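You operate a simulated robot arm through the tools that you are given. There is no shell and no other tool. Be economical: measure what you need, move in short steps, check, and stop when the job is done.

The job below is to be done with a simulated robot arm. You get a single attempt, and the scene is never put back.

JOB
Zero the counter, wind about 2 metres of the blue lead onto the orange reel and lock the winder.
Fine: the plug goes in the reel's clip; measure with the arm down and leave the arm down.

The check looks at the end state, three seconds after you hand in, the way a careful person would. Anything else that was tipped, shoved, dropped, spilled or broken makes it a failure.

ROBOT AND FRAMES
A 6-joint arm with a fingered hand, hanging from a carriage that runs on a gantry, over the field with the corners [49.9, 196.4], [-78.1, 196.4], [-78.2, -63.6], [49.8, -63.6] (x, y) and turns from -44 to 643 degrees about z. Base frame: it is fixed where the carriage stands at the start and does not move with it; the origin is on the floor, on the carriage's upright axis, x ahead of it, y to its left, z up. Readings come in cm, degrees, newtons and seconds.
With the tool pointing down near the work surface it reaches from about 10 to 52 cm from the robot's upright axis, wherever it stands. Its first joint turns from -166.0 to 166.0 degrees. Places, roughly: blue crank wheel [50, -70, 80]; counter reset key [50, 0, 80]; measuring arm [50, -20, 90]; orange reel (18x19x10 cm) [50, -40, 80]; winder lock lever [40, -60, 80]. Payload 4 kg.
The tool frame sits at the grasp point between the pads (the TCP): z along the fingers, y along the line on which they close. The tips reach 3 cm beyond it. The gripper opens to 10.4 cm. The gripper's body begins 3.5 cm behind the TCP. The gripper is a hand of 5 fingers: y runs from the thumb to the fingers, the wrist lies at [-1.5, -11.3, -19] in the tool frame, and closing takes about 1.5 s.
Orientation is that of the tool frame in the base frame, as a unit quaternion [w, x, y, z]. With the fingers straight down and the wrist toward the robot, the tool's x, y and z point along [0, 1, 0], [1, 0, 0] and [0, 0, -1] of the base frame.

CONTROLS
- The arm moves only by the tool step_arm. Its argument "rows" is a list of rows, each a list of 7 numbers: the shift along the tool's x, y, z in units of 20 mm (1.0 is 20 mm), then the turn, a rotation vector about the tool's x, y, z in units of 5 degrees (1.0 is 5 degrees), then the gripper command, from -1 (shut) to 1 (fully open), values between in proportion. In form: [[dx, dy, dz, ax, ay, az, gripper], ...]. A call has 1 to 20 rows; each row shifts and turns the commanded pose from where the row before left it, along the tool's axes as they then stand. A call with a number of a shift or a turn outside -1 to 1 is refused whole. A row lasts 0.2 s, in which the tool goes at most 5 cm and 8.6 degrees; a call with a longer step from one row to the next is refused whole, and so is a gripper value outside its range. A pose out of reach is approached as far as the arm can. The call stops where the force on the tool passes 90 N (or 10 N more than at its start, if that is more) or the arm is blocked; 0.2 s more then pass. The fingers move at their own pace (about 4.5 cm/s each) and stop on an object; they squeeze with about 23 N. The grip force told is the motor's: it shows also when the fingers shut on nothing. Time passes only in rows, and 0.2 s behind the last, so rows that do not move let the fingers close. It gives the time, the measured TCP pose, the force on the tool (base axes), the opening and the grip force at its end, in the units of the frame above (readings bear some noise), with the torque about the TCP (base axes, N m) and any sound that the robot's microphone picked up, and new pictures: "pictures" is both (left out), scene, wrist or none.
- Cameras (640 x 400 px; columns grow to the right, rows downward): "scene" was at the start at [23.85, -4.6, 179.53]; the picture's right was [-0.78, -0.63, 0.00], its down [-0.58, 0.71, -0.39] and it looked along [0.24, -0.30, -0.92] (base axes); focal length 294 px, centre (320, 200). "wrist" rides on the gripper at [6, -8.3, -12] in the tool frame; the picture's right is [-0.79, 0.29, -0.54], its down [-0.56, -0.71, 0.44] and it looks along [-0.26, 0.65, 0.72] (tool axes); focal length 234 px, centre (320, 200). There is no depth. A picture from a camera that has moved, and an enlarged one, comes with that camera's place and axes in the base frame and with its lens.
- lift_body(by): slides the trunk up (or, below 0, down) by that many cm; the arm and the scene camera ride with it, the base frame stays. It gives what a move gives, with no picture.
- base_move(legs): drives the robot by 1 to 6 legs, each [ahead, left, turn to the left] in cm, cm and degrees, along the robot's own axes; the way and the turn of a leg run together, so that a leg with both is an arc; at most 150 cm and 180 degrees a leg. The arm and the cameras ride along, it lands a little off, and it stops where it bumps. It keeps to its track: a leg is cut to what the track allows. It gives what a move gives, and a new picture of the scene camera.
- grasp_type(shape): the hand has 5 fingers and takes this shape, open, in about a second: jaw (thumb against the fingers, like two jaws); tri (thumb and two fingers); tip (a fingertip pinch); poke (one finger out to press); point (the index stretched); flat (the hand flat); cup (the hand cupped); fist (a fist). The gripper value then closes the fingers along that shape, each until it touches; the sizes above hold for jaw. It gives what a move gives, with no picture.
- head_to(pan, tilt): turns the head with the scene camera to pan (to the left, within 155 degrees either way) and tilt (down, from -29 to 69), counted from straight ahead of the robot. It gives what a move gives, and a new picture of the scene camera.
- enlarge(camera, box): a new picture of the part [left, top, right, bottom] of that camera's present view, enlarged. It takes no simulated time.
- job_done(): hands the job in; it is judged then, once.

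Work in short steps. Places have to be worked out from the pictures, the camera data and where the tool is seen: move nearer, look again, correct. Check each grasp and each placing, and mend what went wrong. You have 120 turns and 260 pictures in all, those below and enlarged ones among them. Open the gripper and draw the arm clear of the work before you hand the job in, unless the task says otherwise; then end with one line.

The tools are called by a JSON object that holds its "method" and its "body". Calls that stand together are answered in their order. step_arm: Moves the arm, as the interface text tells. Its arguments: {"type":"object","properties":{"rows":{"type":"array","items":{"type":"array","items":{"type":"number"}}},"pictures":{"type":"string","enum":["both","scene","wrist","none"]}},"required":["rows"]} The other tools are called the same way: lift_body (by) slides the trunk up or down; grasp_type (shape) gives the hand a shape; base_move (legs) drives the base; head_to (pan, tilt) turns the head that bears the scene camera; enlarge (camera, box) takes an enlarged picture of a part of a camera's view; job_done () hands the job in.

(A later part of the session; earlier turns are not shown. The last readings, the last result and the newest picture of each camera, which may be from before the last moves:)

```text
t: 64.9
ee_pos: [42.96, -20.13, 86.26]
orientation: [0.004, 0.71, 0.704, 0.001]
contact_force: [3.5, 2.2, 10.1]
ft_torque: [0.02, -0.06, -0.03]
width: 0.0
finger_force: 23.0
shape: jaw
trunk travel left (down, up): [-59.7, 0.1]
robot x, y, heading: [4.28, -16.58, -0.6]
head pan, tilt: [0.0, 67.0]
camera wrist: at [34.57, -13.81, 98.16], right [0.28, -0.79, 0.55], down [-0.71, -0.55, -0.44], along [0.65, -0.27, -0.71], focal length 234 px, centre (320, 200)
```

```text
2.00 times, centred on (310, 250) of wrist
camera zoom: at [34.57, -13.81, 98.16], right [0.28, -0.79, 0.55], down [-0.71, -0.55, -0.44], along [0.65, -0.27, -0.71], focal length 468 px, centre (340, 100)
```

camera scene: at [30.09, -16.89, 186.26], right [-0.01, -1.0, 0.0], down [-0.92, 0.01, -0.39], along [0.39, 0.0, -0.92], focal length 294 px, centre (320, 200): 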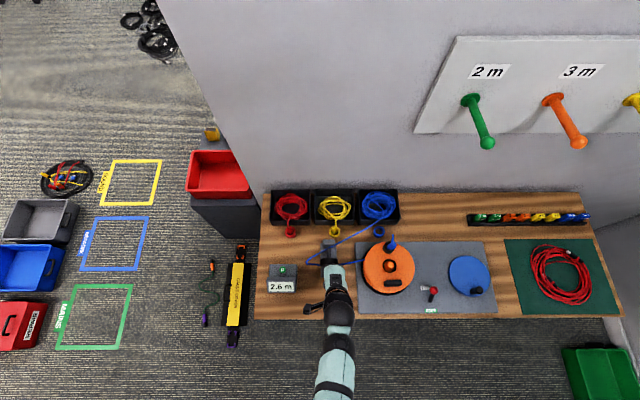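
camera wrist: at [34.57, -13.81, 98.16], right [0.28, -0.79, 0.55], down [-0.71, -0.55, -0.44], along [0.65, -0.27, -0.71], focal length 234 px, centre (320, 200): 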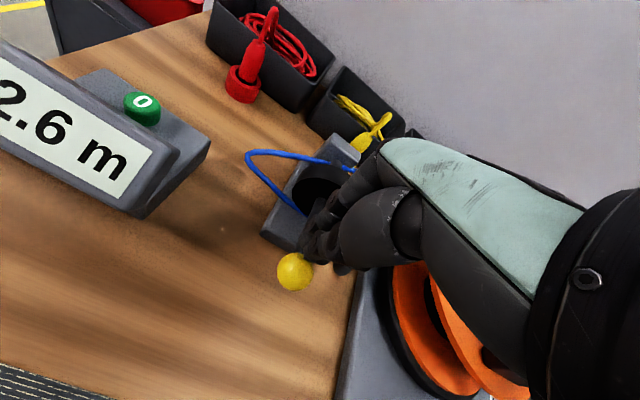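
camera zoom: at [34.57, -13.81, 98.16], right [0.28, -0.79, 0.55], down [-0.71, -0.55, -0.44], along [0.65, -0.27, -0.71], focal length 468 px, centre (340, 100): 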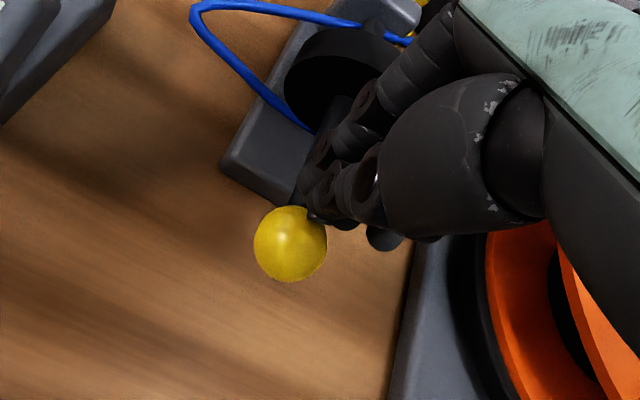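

It's in contact at 10 N, so I push slightly more to confirm the stop and then lift away.

{"method": "step_arm", "body": {"rows": [[0, 0, 0.2, 0, 0, 0, -1], [0, 0, 0.2, 0, 0, 0, -1]], "pictures": "none"}}

{"method": "step_arm", "body": {"rows": [[0, 0, -1, 0, 0, 0, -1], [0, 0, -1, 0, 0, 0, -1], [0, 0, -1, 0, 0, 0, -1], [0, 0, -1, 0, 0, 0, -1], [0, 0, -0.5, 0, 0, 0, -1]]}}

{"method": "enlarge", "body": {"camera": "wrist", "box": [180, 100, 400, 300]}}

```text
t: 65.5
ee_pos: [43.23, -20.05, 85.76]
orientation: [0.005, 0.71, 0.704, 0.004]
contact_force: [3.3, 6.1, 37.0]
ft_torque: [0.21, -0.37, 0.03]
width: 0.0
finger_force: 22.6
shape: jaw
trunk travel left (down, up): [-59.7, 0.1]
robot x, y, heading: [4.28, -16.69, -0.1]
head pan, tilt: [0.0, 67.0]
```

```text
t: 66.7
ee_pos: [42.75, -20.12, 94.34]
orientation: [0.001, 0.711, 0.703, -0.001]
contact_force: [0.2, 0.3, 0.1]
ft_torque: [0.0, -0.03, -0.01]
width: 0.0
finger_force: 23.4
shape: jaw
trunk travel left (down, up): [-59.7, 0.1]
robot x, y, heading: [4.24, -16.73, -0.4]
head pan, tilt: [0.0, 67.0]
camera scene: at [30.09, -16.89, 186.26], right [-0.01, -1.0, 0.0], down [-0.92, 0.01, -0.39], along [0.39, 0.0, -0.92], focal length 294 px, centre (320, 200)
camera wrist: at [34.33, -13.85, 106.27], right [0.28, -0.79, 0.54], down [-0.71, -0.55, -0.43], along [0.64, -0.27, -0.72], focal length 234 px, centre (320, 200)
```

scene: 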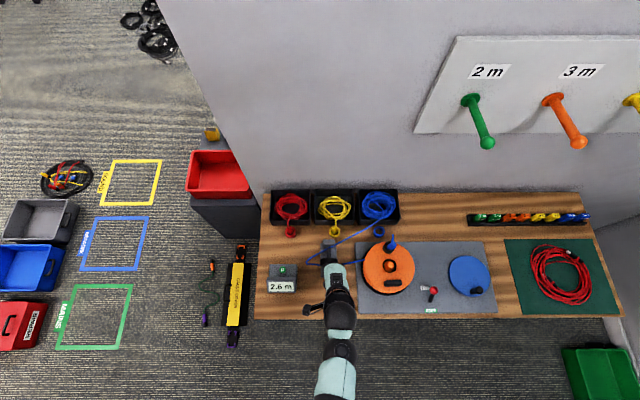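
wrist: 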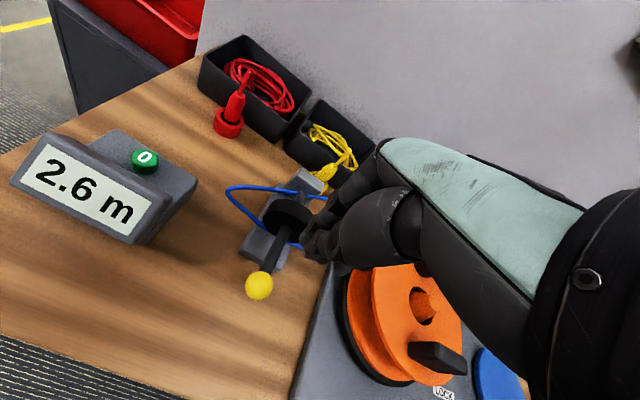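

```text
2.00 times, centred on (290, 200) of wrist
camera zoom: at [34.33, -13.85, 106.27], right [0.28, -0.79, 0.54], down [-0.71, -0.55, -0.43], along [0.64, -0.27, -0.72], focal length 468 px, centre (380, 200)
```

zoom: 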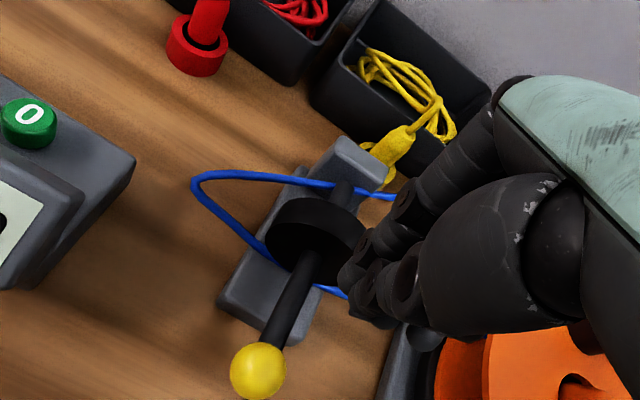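

The arm stays down, with a firm 37 N stop. Next is the zero key at about (47.4, -4, 82.5): I take the poke shape again and move over it.

{"method": "grasp_type", "body": {"shape": "poke"}}

{"method": "step_arm", "body": {"rows": [[0.894, 0.258, 0, 0, 0, 0, 1], [0.894, 0.258, 0, 0, 0, 0, 1], [0.894, 0.258, 0, 0, 0, 0, 1], [0.894, 0.258, 0, 0, 0, 0, 1], [0.894, 0.258, 0, 0, 0, 0, 1], [0.894, 0.258, 0, 0, 0, 0, 1], [0.894, 0.258, 0, 0, 0, 0, 1], [0.894, 0.258, 0, 0, 0, 0, 1], [0.894, 0.258, 0, 0, 0, 0, 1]]}}

{"method": "enlarge", "body": {"camera": "wrist", "box": [200, 120, 400, 320]}}

```text
t: 67.6
ee_pos: [42.68, -20.08, 94.36]
orientation: [0.0, 0.711, 0.703, 0.0]
contact_force: [-0.3, -0.5, 0.3]
ft_torque: [0.02, 0.03, -0.01]
width: 0.02
finger_force: 0.0
shape: poke
trunk travel left (down, up): [-59.7, 0.1]
robot x, y, heading: [4.2, -16.41, -0.8]
head pan, tilt: [0.0, 67.0]
```

```text
t: 69.6
ee_pos: [47.51, -3.94, 94.28]
orientation: [0.001, 0.711, 0.703, 0.0]
contact_force: [-0.1, 0.5, 0.2]
ft_torque: [-0.02, 0.02, -0.01]
width: 0.0
finger_force: 0.1
shape: poke
trunk travel left (down, up): [-59.7, 0.1]
robot x, y, heading: [4.34, -16.91, -0.4]
head pan, tilt: [0.0, 67.0]
camera scene: at [30.09, -16.89, 186.26], right [-0.01, -1.0, 0.0], down [-0.92, 0.01, -0.39], along [0.39, 0.0, -0.92], focal length 294 px, centre (320, 200)
camera wrist: at [39.2, 2.31, 106.15], right [0.28, -0.79, 0.54], down [-0.71, -0.55, -0.44], along [0.64, -0.27, -0.72], focal length 234 px, centre (320, 200)
```

scene: 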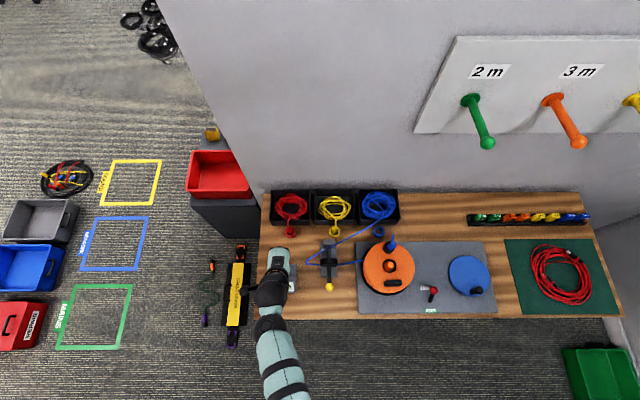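
wrist: 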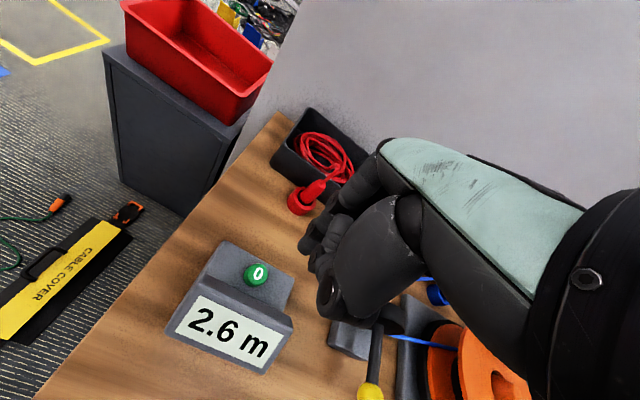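

```text
2.00 times, centred on (300, 220) of wrist
camera zoom: at [39.2, 2.31, 106.15], right [0.28, -0.79, 0.54], down [-0.71, -0.55, -0.44], along [0.64, -0.27, -0.72], focal length 468 px, centre (360, 160)
```

zoom: 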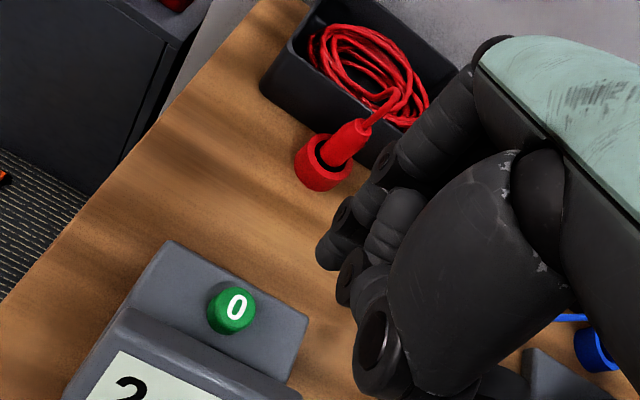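

The fingertip is above the key within a few millimetres, so I shift +0.4 in y and descend to just above it.

{"method": "step_arm", "body": {"rows": [[0.2, 0, 0.5, 0, 0, 0, 1], [0, 0, 0.8, 0, 0, 0, 1], [0, 0, 0.8, 0, 0, 0, 1], [0, 0, 0.8, 0, 0, 0, 1], [0, 0, 0.6, 0, 0, 0, 1]], "pictures": "wrist"}}

{"method": "enlarge", "body": {"camera": "wrist", "box": [200, 120, 400, 320]}}

```text
t: 70.8
ee_pos: [47.41, -3.63, 87.21]
orientation: [0.0, 0.711, 0.703, 0.0]
contact_force: [-0.2, -0.4, 0.3]
ft_torque: [0.0, -0.02, -0.01]
width: 0.0
finger_force: 0.0
shape: poke
trunk travel left (down, up): [-59.7, 0.1]
robot x, y, heading: [4.04, -16.62, -0.5]
head pan, tilt: [0.0, 67.0]
camera wrist: at [39.16, 2.59, 99.14], right [0.28, -0.79, 0.54], down [-0.71, -0.55, -0.43], along [0.64, -0.27, -0.72], focal length 234 px, centre (320, 200)
```

wrist: 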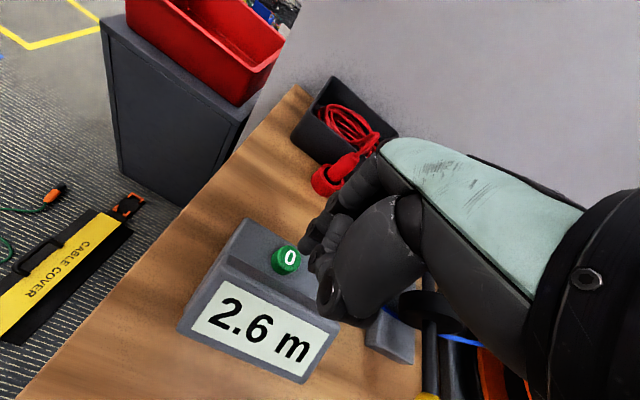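

```text
2.00 times, centred on (300, 220) of wrist
camera zoom: at [39.16, 2.59, 99.14], right [0.28, -0.79, 0.54], down [-0.71, -0.55, -0.43], along [0.64, -0.27, -0.72], focal length 468 px, centre (360, 160)
```

zoom: 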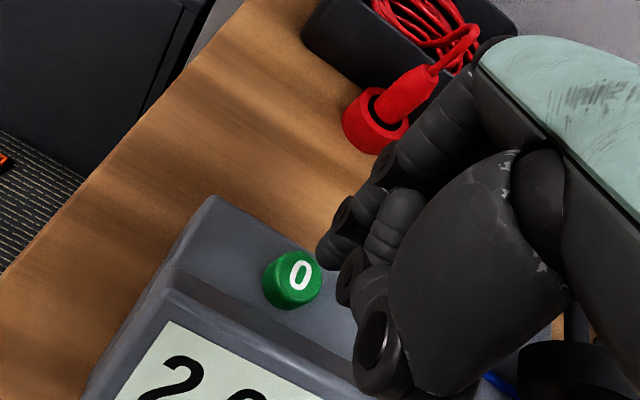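

The key lies straight under the fingertip, so I press down in small steps.

{"method": "step_arm", "body": {"rows": [[0, 0, 0.5, 0, 0, 0, 1], [0, 0, 0.4, 0, 0, 0, 1], [0, 0, 0.2, 0, 0, 0, 1]], "pictures": "wrist"}}

```text
t: 71.6
ee_pos: [47.48, -3.76, 85.1]
orientation: [0.001, 0.71, 0.704, 0.0]
contact_force: [-0.2, 0.0, -0.3]
ft_torque: [0.02, -0.06, 0.0]
width: 0.01
finger_force: 0.0
shape: poke
trunk travel left (down, up): [-59.7, 0.1]
robot x, y, heading: [4.33, -16.36, -0.3]
head pan, tilt: [0.0, 67.0]
camera wrist: at [39.22, 2.59, 96.95], right [0.28, -0.79, 0.54], down [-0.71, -0.55, -0.44], along [0.64, -0.27, -0.72], focal length 234 px, centre (320, 200)
```

wrist: 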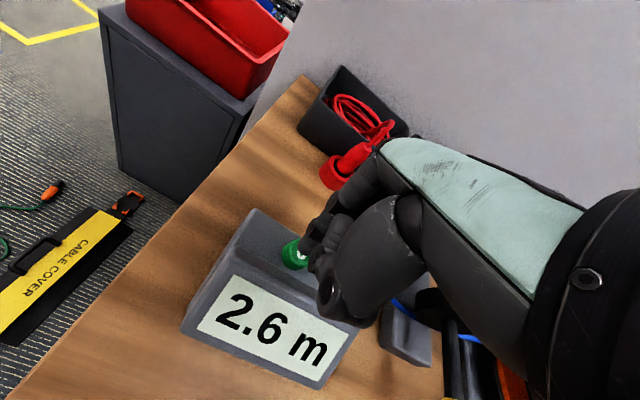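

{"method": "step_arm", "body": {"rows": [[0, 0, 0.2, 0, 0, 0, 1], [0, 0, 0.2, 0, 0, 0, 1]], "pictures": "wrist"}}

```text
t: 72.2
ee_pos: [47.57, -3.6, 84.31]
orientation: [0.0, 0.711, 0.703, 0.0]
contact_force: [0.2, -0.3, -1.2]
ft_torque: [0.02, 0.0, -0.03]
width: 0.0
finger_force: 0.0
shape: poke
trunk travel left (down, up): [-59.7, 0.1]
robot x, y, heading: [3.85, -16.62, -0.4]
head pan, tilt: [0.0, 67.0]
camera wrist: at [39.18, 2.61, 96.19], right [0.28, -0.79, 0.54], down [-0.71, -0.55, -0.44], along [0.64, -0.27, -0.72], focal length 234 px, centre (320, 200)
```

wrist: 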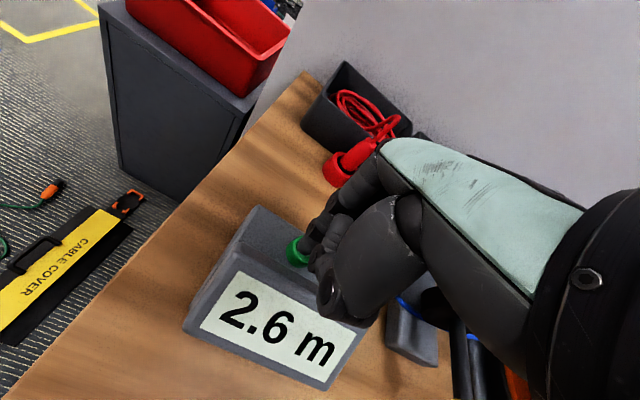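

No force yet and the display is unchanged; the finger is nearly at the key. I go down a little more.

{"method": "step_arm", "body": {"rows": [[0, 0, 0.2, 0, 0, 0, 1], [0, 0, 0.2, 0, 0, 0, 1]], "pictures": "wrist"}}

{"method": "enlarge", "body": {"camera": "wrist", "box": [200, 180, 380, 360]}}

```text
t: 72.8
ee_pos: [47.16, -3.66, 84.07]
orientation: [0.002, 0.711, 0.703, -0.002]
contact_force: [-0.7, 0.4, 0.3]
ft_torque: [0.01, 0.03, 0.05]
width: 0.01
finger_force: 0.1
shape: poke
out of reach, approached as far as the arm can: row 1, 2
trunk travel left (down, up): [-59.7, 0.1]
robot x, y, heading: [3.91, -16.43, -0.3]
head pan, tilt: [0.0, 67.0]
camera wrist: at [38.85, 2.54, 95.98], right [0.28, -0.79, 0.55], down [-0.71, -0.55, -0.43], along [0.64, -0.27, -0.72], focal length 234 px, centre (320, 200)
```

wrist: 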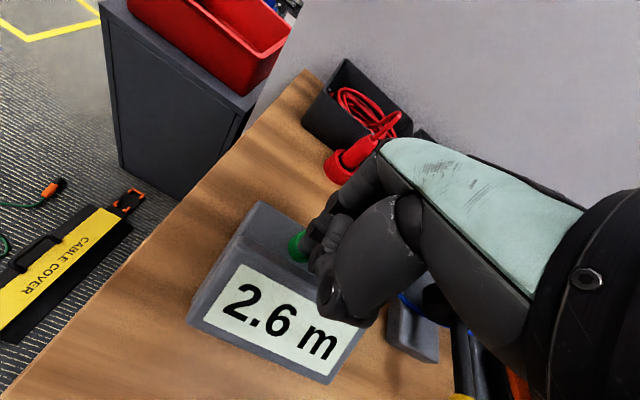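

```text
2.22 times, centred on (290, 270) of wrist
camera zoom: at [38.85, 2.54, 95.98], right [0.28, -0.79, 0.55], down [-0.71, -0.55, -0.43], along [0.64, -0.27, -0.72], focal length 520 px, centre (387, 44)
```

zoom: 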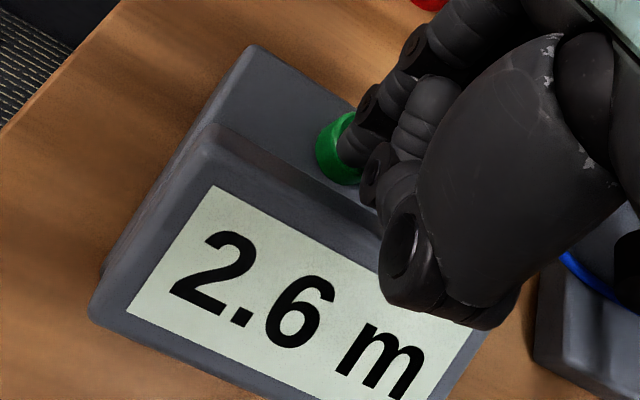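

The arm is at its reach limit, so I lower with the trunk instead, in small amounts.

{"method": "base_move", "body": {"legs": [[0.4, 0, 0]]}}

{"method": "lift_body", "body": {"by": -0.6}}

{"method": "lift_body", "body": {"by": -0.4}}

{"method": "enlarge", "body": {"camera": "wrist", "box": [200, 180, 380, 360]}}

```text
t: 73.5
ee_pos: [47.53, -3.74, 84.07]
orientation: [0.001, 0.71, 0.704, -0.001]
contact_force: [0.2, 0.4, 0.1]
ft_torque: [-0.02, 0.0, -0.01]
width: 0.0
finger_force: 0.0
shape: poke
trunk travel left (down, up): [-59.7, 0.1]
robot x, y, heading: [4.54, -16.49, -0.3]
head pan, tilt: [0.0, 67.0]
camera scene: at [30.49, -16.9, 186.26], right [-0.01, -1.0, 0.0], down [-0.92, 0.01, -0.39], along [0.39, 0.0, -0.92], focal length 294 px, centre (320, 200)
```

scene: 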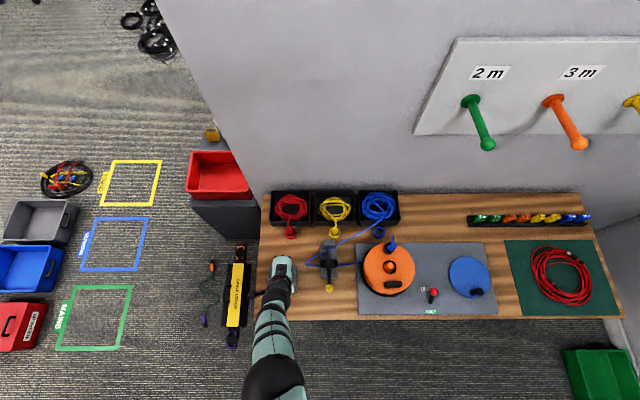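

```text
t: 74.1
ee_pos: [47.57, -3.71, 83.5]
orientation: [0.001, 0.71, 0.704, 0.001]
contact_force: [-0.5, -0.3, 2.1]
ft_torque: [-0.04, 0.03, 0.05]
width: 0.0
finger_force: 0.1
shape: poke
trunk travel left (down, up): [-59.1, 0.7]
robot x, y, heading: [4.45, -16.45, -0.4]
head pan, tilt: [0.0, 67.0]
heard: click
```

```text
t: 74.6
ee_pos: [47.8, -3.63, 83.12]
orientation: [0.002, 0.711, 0.703, 0.0]
contact_force: [-3.0, -1.8, 12.4]
ft_torque: [-0.06, 0.07, 0.03]
width: 0.0
finger_force: 0.1
shape: poke
trunk travel left (down, up): [-58.7, 1.1]
robot x, y, heading: [4.43, -16.5, -0.6]
head pan, tilt: [0.0, 67.0]
```

```text
2.22 times, centred on (290, 270) of wrist
camera zoom: at [39.35, 2.55, 95.05], right [0.28, -0.79, 0.55], down [-0.71, -0.55, -0.44], along [0.65, -0.27, -0.72], focal length 520 px, centre (387, 44)
```

zoom: 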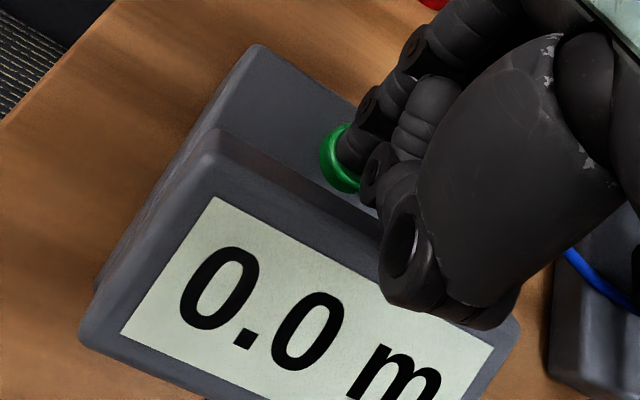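

A click was heard and the display reads 0.0 m. I raise the finger and drive over toward the lock lever.

{"method": "step_arm", "body": {"rows": [[0, 0, -1, 0, 0, 0, 1], [0, 0, -1, 0, 0, 0, 1], [0, 0, -1, 0, 0, 0, 1], [0, 0, -1, 0, 0, 0, 1], [0, -0.5, -1, 0, 0, 0, 1], [0, -0.5, -1, 0, 0, 0, 1], [0, -0.5, -1, 0, 0, 0, 1], [0, -0.5, -1, 0, 0, 0, 1]], "pictures": "none"}}

{"method": "base_move", "body": {"legs": [[0, -51.5, 0]]}}

{"method": "enlarge", "body": {"camera": "wrist", "box": [100, 80, 420, 330]}}

```text
t: 76.4
ee_pos: [43.68, -3.56, 98.99]
orientation: [0.001, 0.711, 0.703, -0.001]
contact_force: [0.2, -0.1, 0.0]
ft_torque: [0.01, 0.04, -0.01]
width: 0.02
finger_force: 0.1
shape: poke
trunk travel left (down, up): [-58.7, 1.1]
robot x, y, heading: [4.23, -16.34, -0.3]
head pan, tilt: [0.0, 67.0]
```

```text
t: 79.5
ee_pos: [43.26, -50.65, 99.0]
orientation: [0.001, 0.711, 0.703, 0.0]
contact_force: [0.2, -0.3, 0.4]
ft_torque: [-0.01, 0.01, 0.0]
width: 0.0
finger_force: 0.2
shape: poke
trunk travel left (down, up): [-58.7, 1.1]
robot x, y, heading: [4.05, -63.38, -0.5]
head pan, tilt: [0.0, 67.0]
cut short: leg 1
camera scene: at [30.07, -63.95, 185.26], right [-0.01, -1.0, 0.0], down [-0.92, 0.01, -0.39], along [0.39, 0.0, -0.92], focal length 294 px, centre (320, 200)
```

scene: 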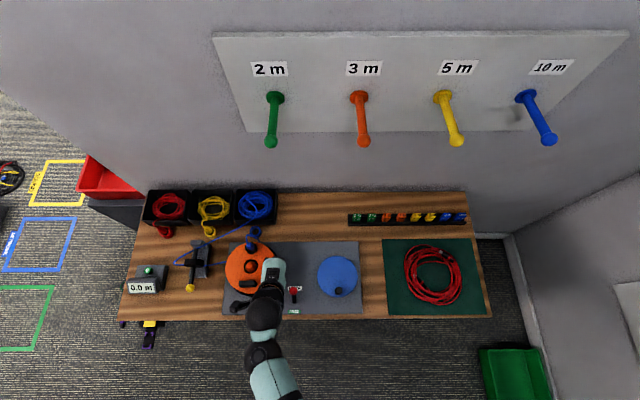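

```text
1.60 times, centred on (260, 205) of wrist
camera zoom: at [34.92, -44.41, 110.95], right [0.28, -0.79, 0.54], down [-0.71, -0.55, -0.43], along [0.64, -0.27, -0.72], focal length 375 px, centre (416, 192)
```

zoom: 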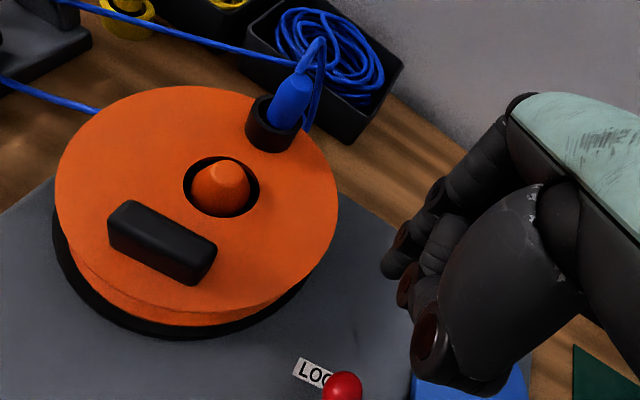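

The carriage hit its track end, but that's fine. I move the finger to behind the lever (tip about x = 43.6, y = -55.2) and lower it to check clearance.

{"method": "step_arm", "body": {"rows": [[-0.8, 0.1, 0, 0, 0, 0, 1], [-0.8, 0.1, 0, 0, 0, 0, 1], [-0.8, 0, 0.5, 0, 0, 0, 1], [0, 0, 1, 0, 0, 0, 1], [0, 0, 1, 0, 0, 0, 1], [0, 0, 1, 0, 0, 0, 1], [0, 0, 1, 0, 0, 0, 1]], "pictures": "wrist"}}

{"method": "enlarge", "body": {"camera": "scene", "box": [240, 240, 350, 330]}}

```text
t: 81.0
ee_pos: [43.53, -55.5, 90.06]
orientation: [0.001, 0.711, 0.703, -0.001]
contact_force: [-0.4, -0.3, -0.3]
ft_torque: [0.0, 0.01, -0.01]
width: 0.0
finger_force: 0.0
shape: poke
trunk travel left (down, up): [-58.7, 1.1]
robot x, y, heading: [4.06, -63.55, -0.4]
head pan, tilt: [0.0, 67.0]
camera wrist: at [35.26, -49.21, 101.91], right [0.28, -0.79, 0.54], down [-0.71, -0.55, -0.44], along [0.64, -0.27, -0.72], focal length 234 px, centre (320, 200)
```

wrist: 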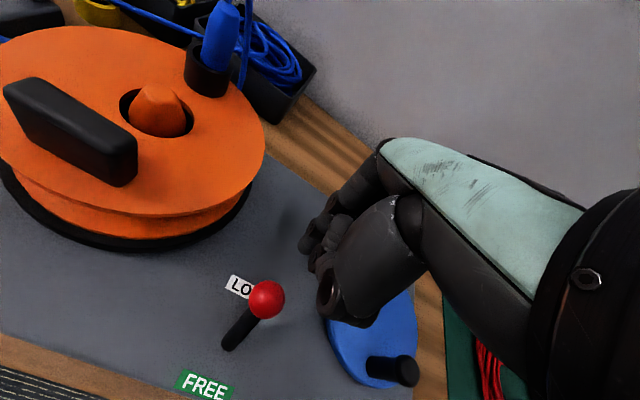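

```text
4.44 times, centred on (295, 285) of scene
camera zoom: at [30.07, -63.95, 185.26], right [-0.01, -1.0, 0.0], down [-0.92, 0.01, -0.39], along [0.39, 0.0, -0.92], focal length 1308 px, centre (431, -178)
```

zoom: 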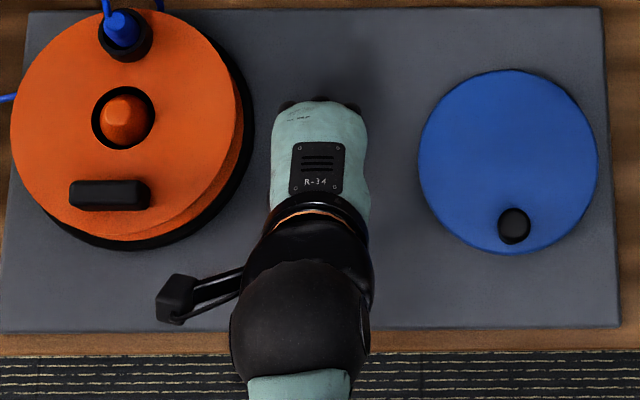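

The ball is confirmed at (40.2, -55, 84). I lower to finger height and push it towards FREE (-x).

{"method": "step_arm", "body": {"rows": [[0, 0, 1, 0, 0, 0, 1], [0, 0, 0.9, 0, 0, 0, 1], [0, -0.5, 0, 0, 0, 0, 1], [0, -0.5, 0, 0, 0, 0, 1], [0, -0.5, 0, 0, 0, 0, 1]], "pictures": "wrist"}}

```text
t: 82.2
ee_pos: [40.46, -55.46, 86.12]
orientation: [0.001, 0.711, 0.703, -0.002]
contact_force: [0.1, -0.1, 0.1]
ft_torque: [-0.01, 0.02, -0.01]
width: 0.0
finger_force: 0.1
shape: poke
trunk travel left (down, up): [-58.7, 1.1]
robot x, y, heading: [4.32, -63.67, -0.5]
head pan, tilt: [0.0, 67.0]
camera wrist: at [32.16, -49.25, 98.11], right [0.28, -0.79, 0.54], down [-0.71, -0.55, -0.43], along [0.64, -0.27, -0.72], focal length 234 px, centre (320, 200)
```

wrist: 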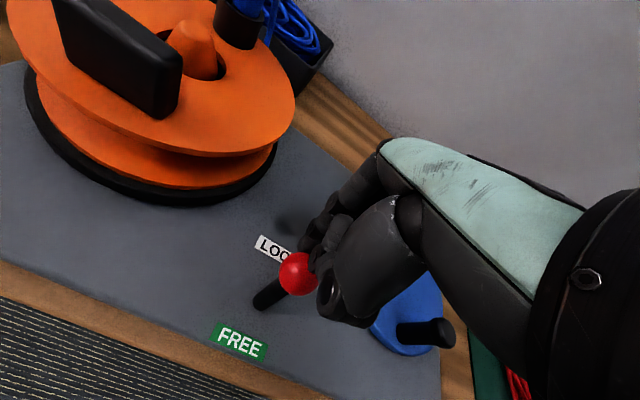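

The ball is moving (now x ≈ 38), so I continue pushing.

{"method": "step_arm", "body": {"rows": [[0, -0.5, 0, 0, 0, 0, 1], [0, -0.5, 0, 0, 0, 0, 1], [0, -0.5, 0, 0, 0, 0, 1], [0, -0.5, 0, 0, 0, 0, 1]], "pictures": "wrist"}}

```text
t: 83.2
ee_pos: [36.5, -55.39, 86.29]
orientation: [0.002, 0.712, 0.702, -0.002]
contact_force: [-0.6, -0.5, 0.5]
ft_torque: [-0.02, -0.02, -0.01]
width: 0.03
finger_force: 0.0
shape: poke
trunk travel left (down, up): [-58.7, 1.1]
robot x, y, heading: [3.72, -63.76, -0.6]
head pan, tilt: [0.0, 67.0]
camera wrist: at [28.19, -49.19, 98.14], right [0.28, -0.79, 0.55], down [-0.71, -0.55, -0.43], along [0.64, -0.27, -0.72], focal length 234 px, centre (320, 200)
```

wrist: 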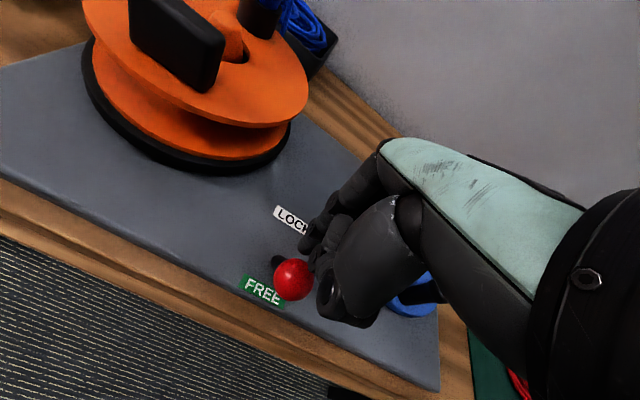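

The ball is now at about x = 33.9, over FREE. I give it a slightly firmer push to feel the stop.

{"method": "step_arm", "body": {"rows": [[0, -0.25, 0, 0, 0, 0, 1], [0, -0.25, 0, 0, 0, 0, 1]], "pictures": "none"}}

{"method": "enlarge", "body": {"camera": "wrist", "box": [200, 180, 360, 320]}}

```text
t: 83.8
ee_pos: [35.77, -55.44, 86.39]
orientation: [0.002, 0.711, 0.703, 0.0]
contact_force: [3.3, 0.4, -0.2]
ft_torque: [0.03, -0.09, -0.03]
width: 0.0
finger_force: 0.0
shape: poke
trunk travel left (down, up): [-58.7, 1.1]
robot x, y, heading: [3.95, -64.09, -0.5]
head pan, tilt: [0.0, 67.0]
```

```text
2.86 times, centred on (280, 250) of wrist
camera zoom: at [27.42, -49.13, 98.2], right [0.28, -0.79, 0.54], down [-0.71, -0.55, -0.44], along [0.65, -0.27, -0.72], focal length 669 px, centre (434, 57)
```

zoom: 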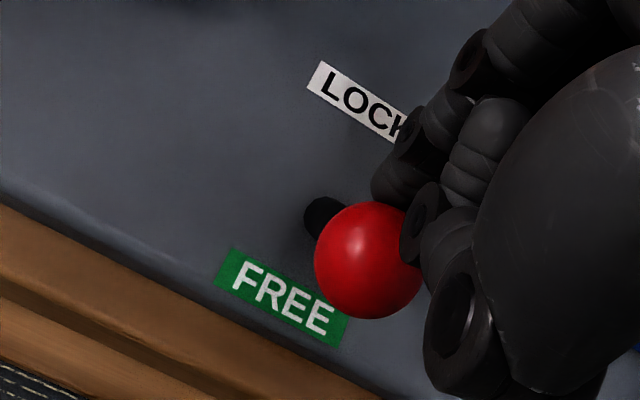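

The lever is at FREE and resting on its stop. The crank handle's top is at about (40.4, -69.8, 84), with the wheel centre at about (45.7, -69.8). I raise the hand, switch to the jaw shape, bring the carriage closer, and hover over the handle.

{"method": "step_arm", "body": {"rows": [[0, 0.1, -1, 0, 0, 0, 1], [0, 0, -1, 0, 0, 0, 1], [0, 0, -1, 0, 0, 0, 1], [0, 0, -1, 0, 0, 0, 1], [0, 0, -0.8, 0, 0, 0, 1]], "pictures": "none"}}

{"method": "base_move", "body": {"legs": [[8, 0, 0]]}}

{"method": "grasp_type", "body": {"shape": "jaw"}}

{"method": "step_arm", "body": {"rows": [[-0.9, -0.22, 0, 0, 0, 0, 1], [-0.9, -0.22, 0, 0, 0, 0, 1], [-0.9, -0.22, 0, 0, 0, 0, 1], [-0.9, -0.22, 0, 0, 0, 0, 1], [-0.9, -0.22, 0, 0, 0, 0, 1], [-0.9, -0.22, 0, 0, 0, 0, 1], [-0.9, -0.22, 0, 0, 0, 0, 1], [-0.9, -0.2, 0, 0, 0, 0, 1], [0, 0, 0, 0, 0, 0, 1]]}}

{"method": "enlarge", "body": {"camera": "wrist", "box": [180, 150, 420, 350]}}

```text
t: 85.0
ee_pos: [35.78, -55.33, 95.84]
orientation: [0.001, 0.712, 0.703, -0.001]
contact_force: [-0.3, 0.4, -0.2]
ft_torque: [0.02, 0.01, -0.01]
width: 0.0
finger_force: 0.1
shape: poke
trunk travel left (down, up): [-58.7, 1.1]
robot x, y, heading: [3.8, -63.66, -0.4]
head pan, tilt: [0.0, 67.0]
```

```text
t: 86.1
ee_pos: [43.65, -55.41, 95.89]
orientation: [0.001, 0.711, 0.703, -0.001]
contact_force: [-0.3, -0.2, 0.3]
ft_torque: [0.01, 0.0, -0.02]
width: 0.04
finger_force: 0.1
shape: poke
trunk travel left (down, up): [-58.7, 1.1]
robot x, y, heading: [11.97, -63.91, -0.2]
head pan, tilt: [0.0, 67.0]
camera scene: at [38.01, -63.95, 185.26], right [-0.01, -1.0, 0.0], down [-0.92, 0.01, -0.39], along [0.39, 0.0, -0.92], focal length 294 px, centre (320, 200)
```

scene: 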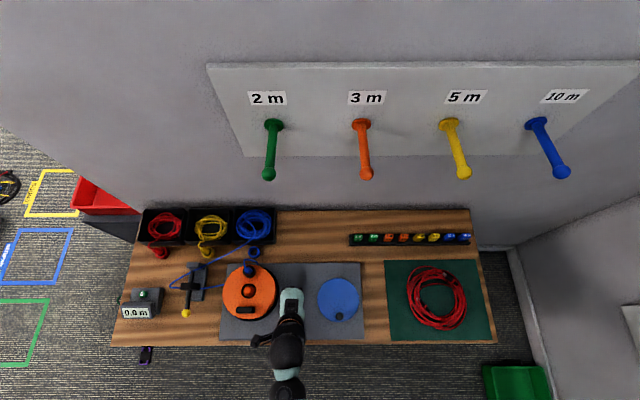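

```text
t: 87.0
ee_pos: [43.74, -55.3, 95.8]
orientation: [0.002, 0.711, 0.703, -0.001]
contact_force: [0.3, -0.7, -0.3]
ft_torque: [-0.02, -0.01, 0.02]
width: 10.4
finger_force: 0.2
shape: jaw
trunk travel left (down, up): [-58.7, 1.1]
robot x, y, heading: [11.92, -63.96, -0.5]
head pan, tilt: [0.0, 67.0]
```

```text
t: 89.0
ee_pos: [40.04, -69.75, 95.88]
orientation: [0.001, 0.711, 0.703, -0.002]
contact_force: [-0.1, -0.6, -0.3]
ft_torque: [0.01, -0.03, 0.01]
width: 10.35
finger_force: 0.0
shape: jaw
trunk travel left (down, up): [-58.7, 1.1]
robot x, y, heading: [11.99, -64.09, -0.4]
head pan, tilt: [0.0, 67.0]
camera scene: at [38.01, -63.95, 185.26], right [-0.01, -1.0, 0.0], down [-0.92, 0.01, -0.39], along [0.39, 0.0, -0.92], focal length 294 px, centre (320, 200)
camera wrist: at [31.73, -63.48, 107.73], right [0.28, -0.79, 0.54], down [-0.71, -0.55, -0.43], along [0.64, -0.27, -0.72], focal length 234 px, centre (320, 200)
```

scene: 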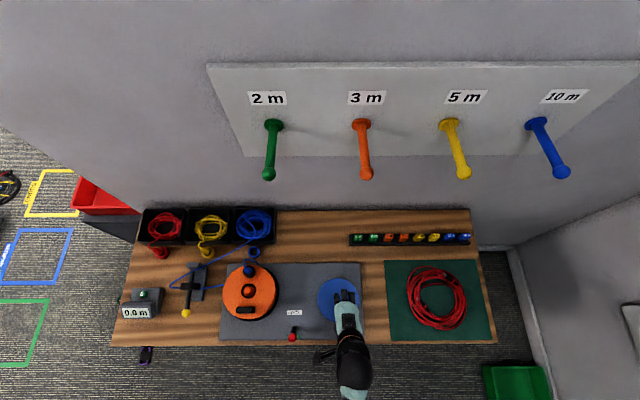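
wrist: 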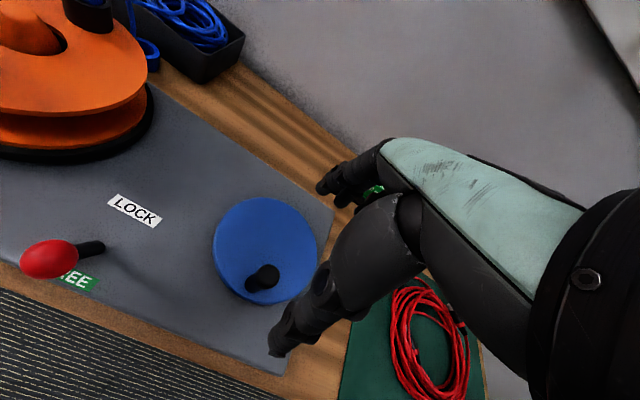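

```text
2.00 times, centred on (300, 250) of wrist
camera zoom: at [31.73, -63.48, 107.73], right [0.28, -0.79, 0.54], down [-0.71, -0.55, -0.43], along [0.64, -0.27, -0.72], focal length 468 px, centre (360, 100)
```

zoom: 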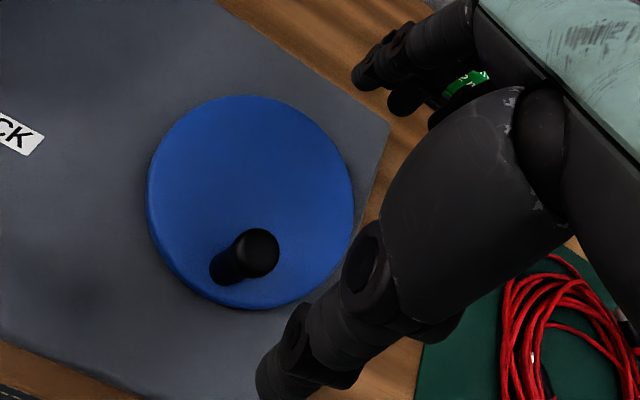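

The handle is at about (40.5, -70.2) with its top near z = 83.5, and the wheel centre is at (45.6, -70.2) with its face near z = 77.5. I descend around the handle with the jaw open.

{"method": "step_arm", "body": {"rows": [[-0.2, 0.2, 0.7, 0, 0, 0, 1], [0, 0, 1, 0, 0, 0, 1], [0, 0, 1, 0, 0, 0, 1], [0, 0, 1, 0, 0, 0, 1], [0, 0, 1, 0, 0, 0, 1], [0, 0, 1, 0, 0, 0, 1], [0, 0, 0.8, 0, 0, 0, 1]], "pictures": "none"}}

{"method": "enlarge", "body": {"camera": "wrist", "box": [180, 150, 420, 350]}}

```text
t: 90.6
ee_pos: [40.44, -70.06, 82.78]
orientation: [0.001, 0.711, 0.703, 0.0]
contact_force: [0.7, -0.6, -0.4]
ft_torque: [-0.03, -0.03, -0.01]
width: 10.38
finger_force: 0.0
shape: jaw
trunk travel left (down, up): [-58.7, 1.1]
robot x, y, heading: [11.56, -63.41, -0.5]
head pan, tilt: [0.0, 67.0]
```

```text
2.00 times, centred on (300, 250) of wrist
camera zoom: at [32.11, -63.89, 94.73], right [0.28, -0.79, 0.54], down [-0.71, -0.55, -0.43], along [0.64, -0.27, -0.72], focal length 468 px, centre (360, 100)
```

zoom: 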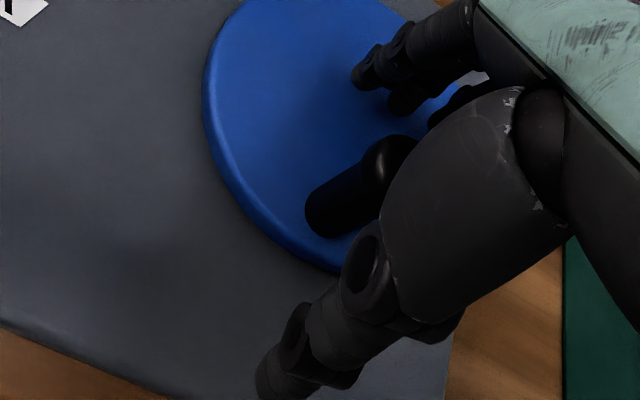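

The handle lies between thumb and fingers, so I close on it.

{"method": "step_arm", "body": {"rows": [[0, 0, 0, 0, 0, 0, 0.4], [0, 0, 0, 0, 0, 0, 0], [0, 0, 0, 0, 0, 0, -0.4], [0, 0, 0, 0, 0, 0, -0.7], [0, 0, 0, 0, 0, 0, -1], [0, 0, 0, 0, 0, 0, -1], [0, 0, 0, 0, 0, 0, -1], [0, 0, 0, 0, 0, 0, -1]], "pictures": "none"}}

{"method": "enlarge", "body": {"camera": "wrist", "box": [180, 150, 420, 350]}}

{"method": "enlarge", "body": {"camera": "scene", "box": [110, 200, 370, 350]}}

```text
t: 92.4
ee_pos: [40.37, -70.09, 82.91]
orientation: [0.0, 0.711, 0.703, -0.001]
contact_force: [-2.2, 0.7, 0.4]
ft_torque: [0.01, -0.02, 0.02]
width: 1.22
finger_force: 23.0
shape: jaw
trunk travel left (down, up): [-58.7, 1.1]
robot x, y, heading: [11.7, -63.68, -0.4]
head pan, tilt: [0.0, 67.0]
```

```text
2.00 times, centred on (300, 250) of wrist
camera zoom: at [32.05, -63.89, 94.74], right [0.28, -0.79, 0.54], down [-0.71, -0.55, -0.43], along [0.64, -0.27, -0.72], focal length 468 px, centre (360, 100)
```

zoom: 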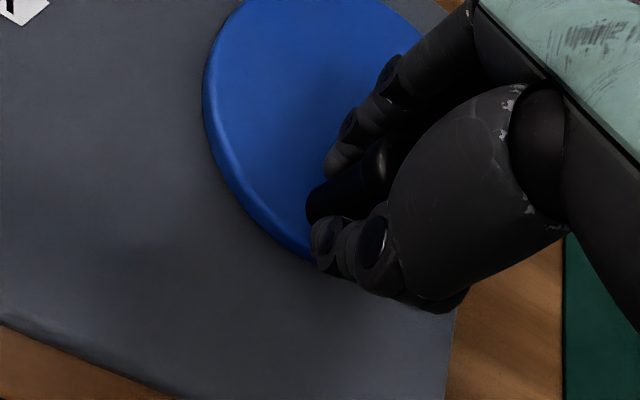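

```text
2.46 times, centred on (240, 275) of scene
camera zoom: at [38.0, -63.95, 185.25], right [-0.01, -1.0, 0.0], down [-0.92, 0.01, -0.39], along [0.39, 0.0, -0.92], focal length 725 px, centre (517, 15)
```

zoom: 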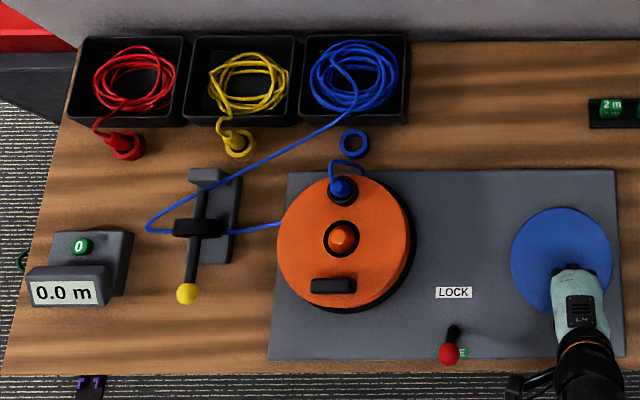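

I have a good hold on the handle (1.2 cm), and the counter is legible from the scene camera at 0.0 m. I test-crank 60° clockwise seen from above.

{"method": "step_arm", "body": {"rows": [[0.447, 0.039, 0, 0, 0, 0, -1], [0.434, 0.117, 0, 0, 0, 0, -1], [0.407, 0.19, 0, 0, 0, 0, -1], [0.368, 0.258, 0, 0, 0, 0, -1], [0.318, 0.318, 0, 0, 0, 0, -1], [0.258, 0.368, 0, 0, 0, 0, -1]], "pictures": "none"}}

{"method": "enlarge", "body": {"camera": "scene", "box": [110, 200, 370, 350]}}

```text
t: 93.8
ee_pos: [43.02, -65.62, 82.8]
orientation: [0.001, 0.711, 0.703, -0.001]
contact_force: [-0.3, 0.9, -0.1]
ft_torque: [-0.02, -0.03, -0.02]
width: 0.9
finger_force: 22.9
shape: jaw
trunk travel left (down, up): [-58.7, 1.1]
robot x, y, heading: [11.74, -63.7, -0.5]
head pan, tilt: [0.0, 67.0]
```

```text
2.46 times, centred on (240, 275) of scene
camera zoom: at [38.01, -63.94, 185.26], right [-0.01, -1.0, 0.0], down [-0.92, 0.01, -0.39], along [0.39, 0.0, -0.92], focal length 725 px, centre (517, 15)
```

zoom: 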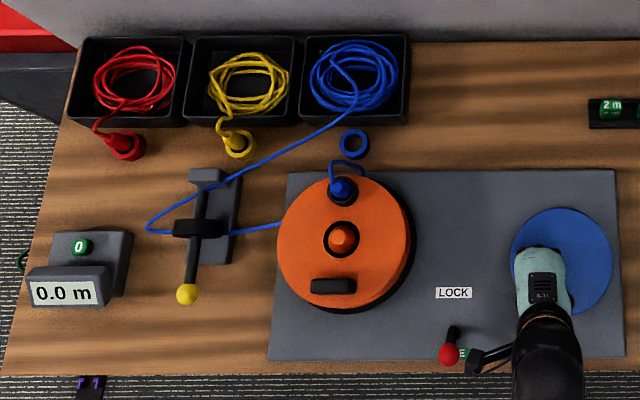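

The reel did not turn and the width changed a little, so I check whether the handle followed.

{"method": "enlarge", "body": {"camera": "wrist", "box": [180, 150, 420, 350]}}

```text
2.00 times, centred on (300, 250) of wrist
camera zoom: at [34.73, -59.44, 94.71], right [0.28, -0.79, 0.54], down [-0.71, -0.55, -0.43], along [0.64, -0.27, -0.72], focal length 468 px, centre (360, 100)
```

zoom: 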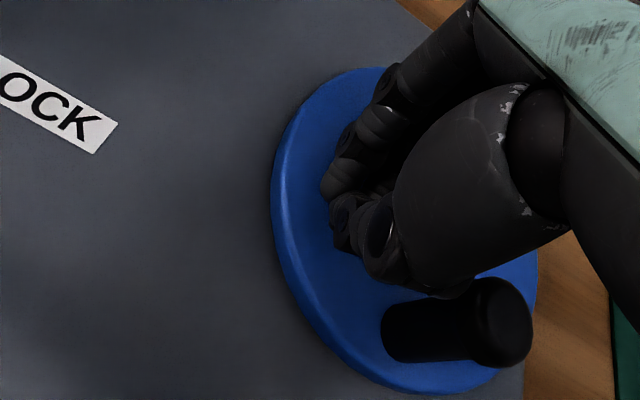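

The fingers slid off the handle sideways and the handle stayed put. I test by pushing instead: the closed hand is on its +y side, so I push it the other way (counter-clockwise) and see whether the crank yields.

{"method": "step_arm", "body": {"rows": [[0.3, -0.6, 0, 0, 0, 0, -1], [0, -0.65, 0, 0, 0, 0, -1], [-0.5, 0, 0, 0, 0, 0, -1], [-0.5, 0, 0, 0, 0, 0, -1], [-0.5, 0, 0, 0, 0, 0, -1], [-0.5, 0, 0, 0, 0, 0, -1]], "pictures": "none"}}

{"method": "enlarge", "body": {"camera": "wrist", "box": [180, 150, 420, 350]}}

{"method": "enlarge", "body": {"camera": "scene", "box": [110, 200, 370, 350]}}

```text
t: 95.2
ee_pos: [40.67, -69.22, 82.96]
orientation: [0.003, 0.713, 0.702, -0.001]
contact_force: [3.4, -0.9, 0.4]
ft_torque: [0.0, -0.02, 0.16]
width: 0.9
finger_force: 23.2
shape: jaw
trunk travel left (down, up): [-58.7, 1.1]
robot x, y, heading: [11.94, -63.59, -0.6]
head pan, tilt: [0.0, 67.0]
```

```text
2.00 times, centred on (300, 250) of wrist
camera zoom: at [32.35, -62.99, 94.77], right [0.28, -0.79, 0.55], down [-0.71, -0.55, -0.43], along [0.64, -0.27, -0.72], focal length 468 px, centre (360, 100)
```

zoom: 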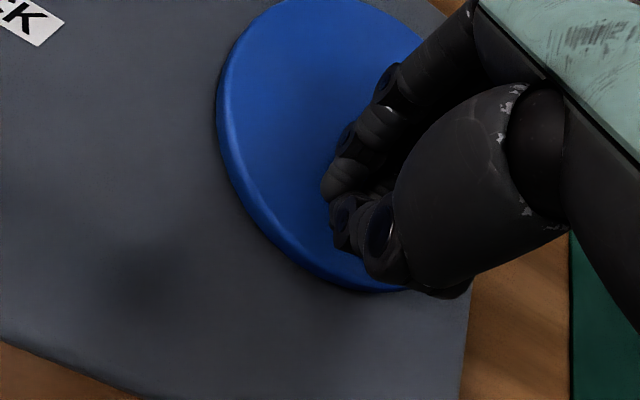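

```text
2.46 times, centred on (240, 275) of scene
camera zoom: at [38.05, -63.98, 185.27], right [-0.01, -1.0, 0.0], down [-0.92, 0.01, -0.39], along [0.39, 0.0, -0.92], focal length 725 px, centre (517, 15)
```

zoom: 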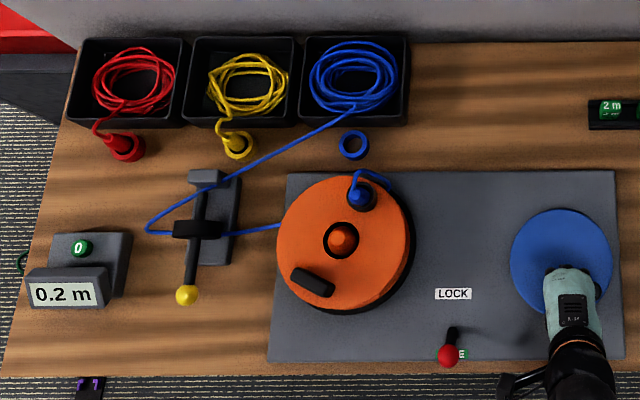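

The counter moved to 0.2 m and the reel turned clockwise, so cranking counter-clockwise winds on. I raise the hand to see where the handle now stands.

{"method": "step_arm", "body": {"rows": [[0.3, 0, -1, 0, 0, 0, -1], [0, 0, -1, 0, 0, 0, -1], [0, 0, -1, 0, 0, 0, -1], [0, 0, -1, 0, 0, 0, -1], [0.8, 0, 0, 0, 0, 0, -1], [0.8, 0, 0, 0, 0, 0, -1]], "pictures": "none"}}

{"method": "enlarge", "body": {"camera": "wrist", "box": [180, 150, 420, 350]}}

{"method": "enlarge", "body": {"camera": "scene", "box": [110, 200, 370, 350]}}

```text
t: 96.6
ee_pos: [40.61, -65.34, 90.95]
orientation: [0.001, 0.712, 0.702, -0.001]
contact_force: [0.6, -1.4, 0.0]
ft_torque: [-0.02, -0.02, -0.02]
width: 0.92
finger_force: 23.2
shape: jaw
trunk travel left (down, up): [-58.7, 1.1]
robot x, y, heading: [11.77, -63.45, -0.8]
head pan, tilt: [0.0, 67.0]
```

```text
2.00 times, centred on (300, 250) of wrist
camera zoom: at [32.26, -59.01, 102.8], right [0.28, -0.79, 0.55], down [-0.71, -0.55, -0.43], along [0.64, -0.27, -0.72], focal length 468 px, centre (360, 100)
```

zoom: 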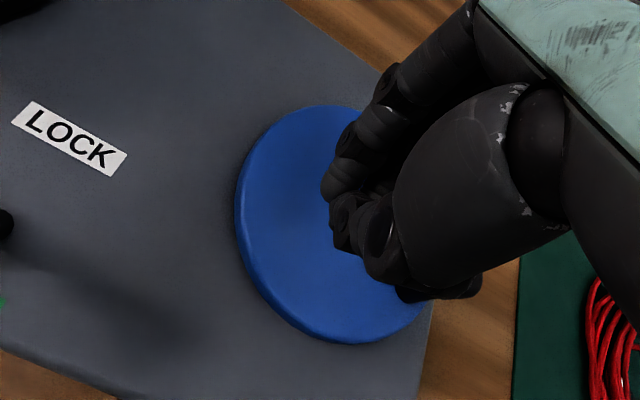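

```text
2.46 times, centred on (240, 275) of scene
camera zoom: at [38.02, -63.95, 185.26], right [-0.01, -1.0, 0.0], down [-0.92, 0.01, -0.39], along [0.39, 0.0, -0.92], focal length 725 px, centre (517, 15)
```

zoom: 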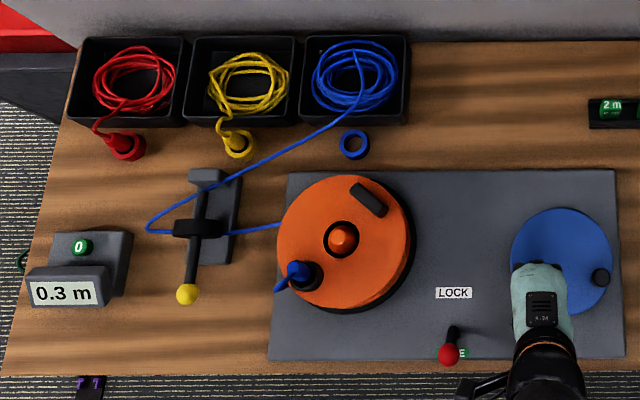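

The crank handle now sits at the -y side of the wheel and the counter shows 0.3 m. I let a moment pass to see whether anything is still coasting.

{"method": "step_arm", "body": {"rows": [[0, 0, 0, 0, 0, 0, -1], [0, 0, 0, 0, 0, 0, -1], [0, 0, 0, 0, 0, 0, -1]], "pictures": "none"}}

{"method": "enlarge", "body": {"camera": "scene", "box": [110, 200, 370, 350]}}

```text
t: 97.4
ee_pos: [40.47, -65.27, 90.94]
orientation: [0.001, 0.711, 0.703, -0.001]
contact_force: [0.1, -0.4, 0.7]
ft_torque: [0.02, -0.01, -0.02]
width: 0.91
finger_force: 22.7
shape: jaw
trunk travel left (down, up): [-58.7, 1.1]
robot x, y, heading: [12.19, -64.02, -0.4]
head pan, tilt: [0.0, 67.0]
```

```text
2.46 times, centred on (240, 275) of scene
camera zoom: at [38.01, -63.95, 185.26], right [-0.01, -1.0, 0.0], down [-0.92, 0.01, -0.39], along [0.39, 0.0, -0.92], focal length 725 px, centre (517, 15)
```

zoom: 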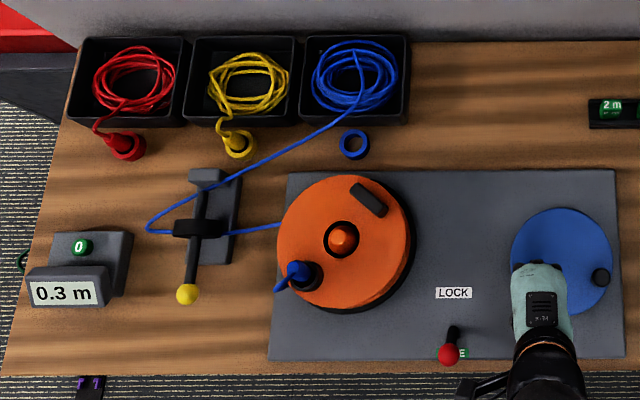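

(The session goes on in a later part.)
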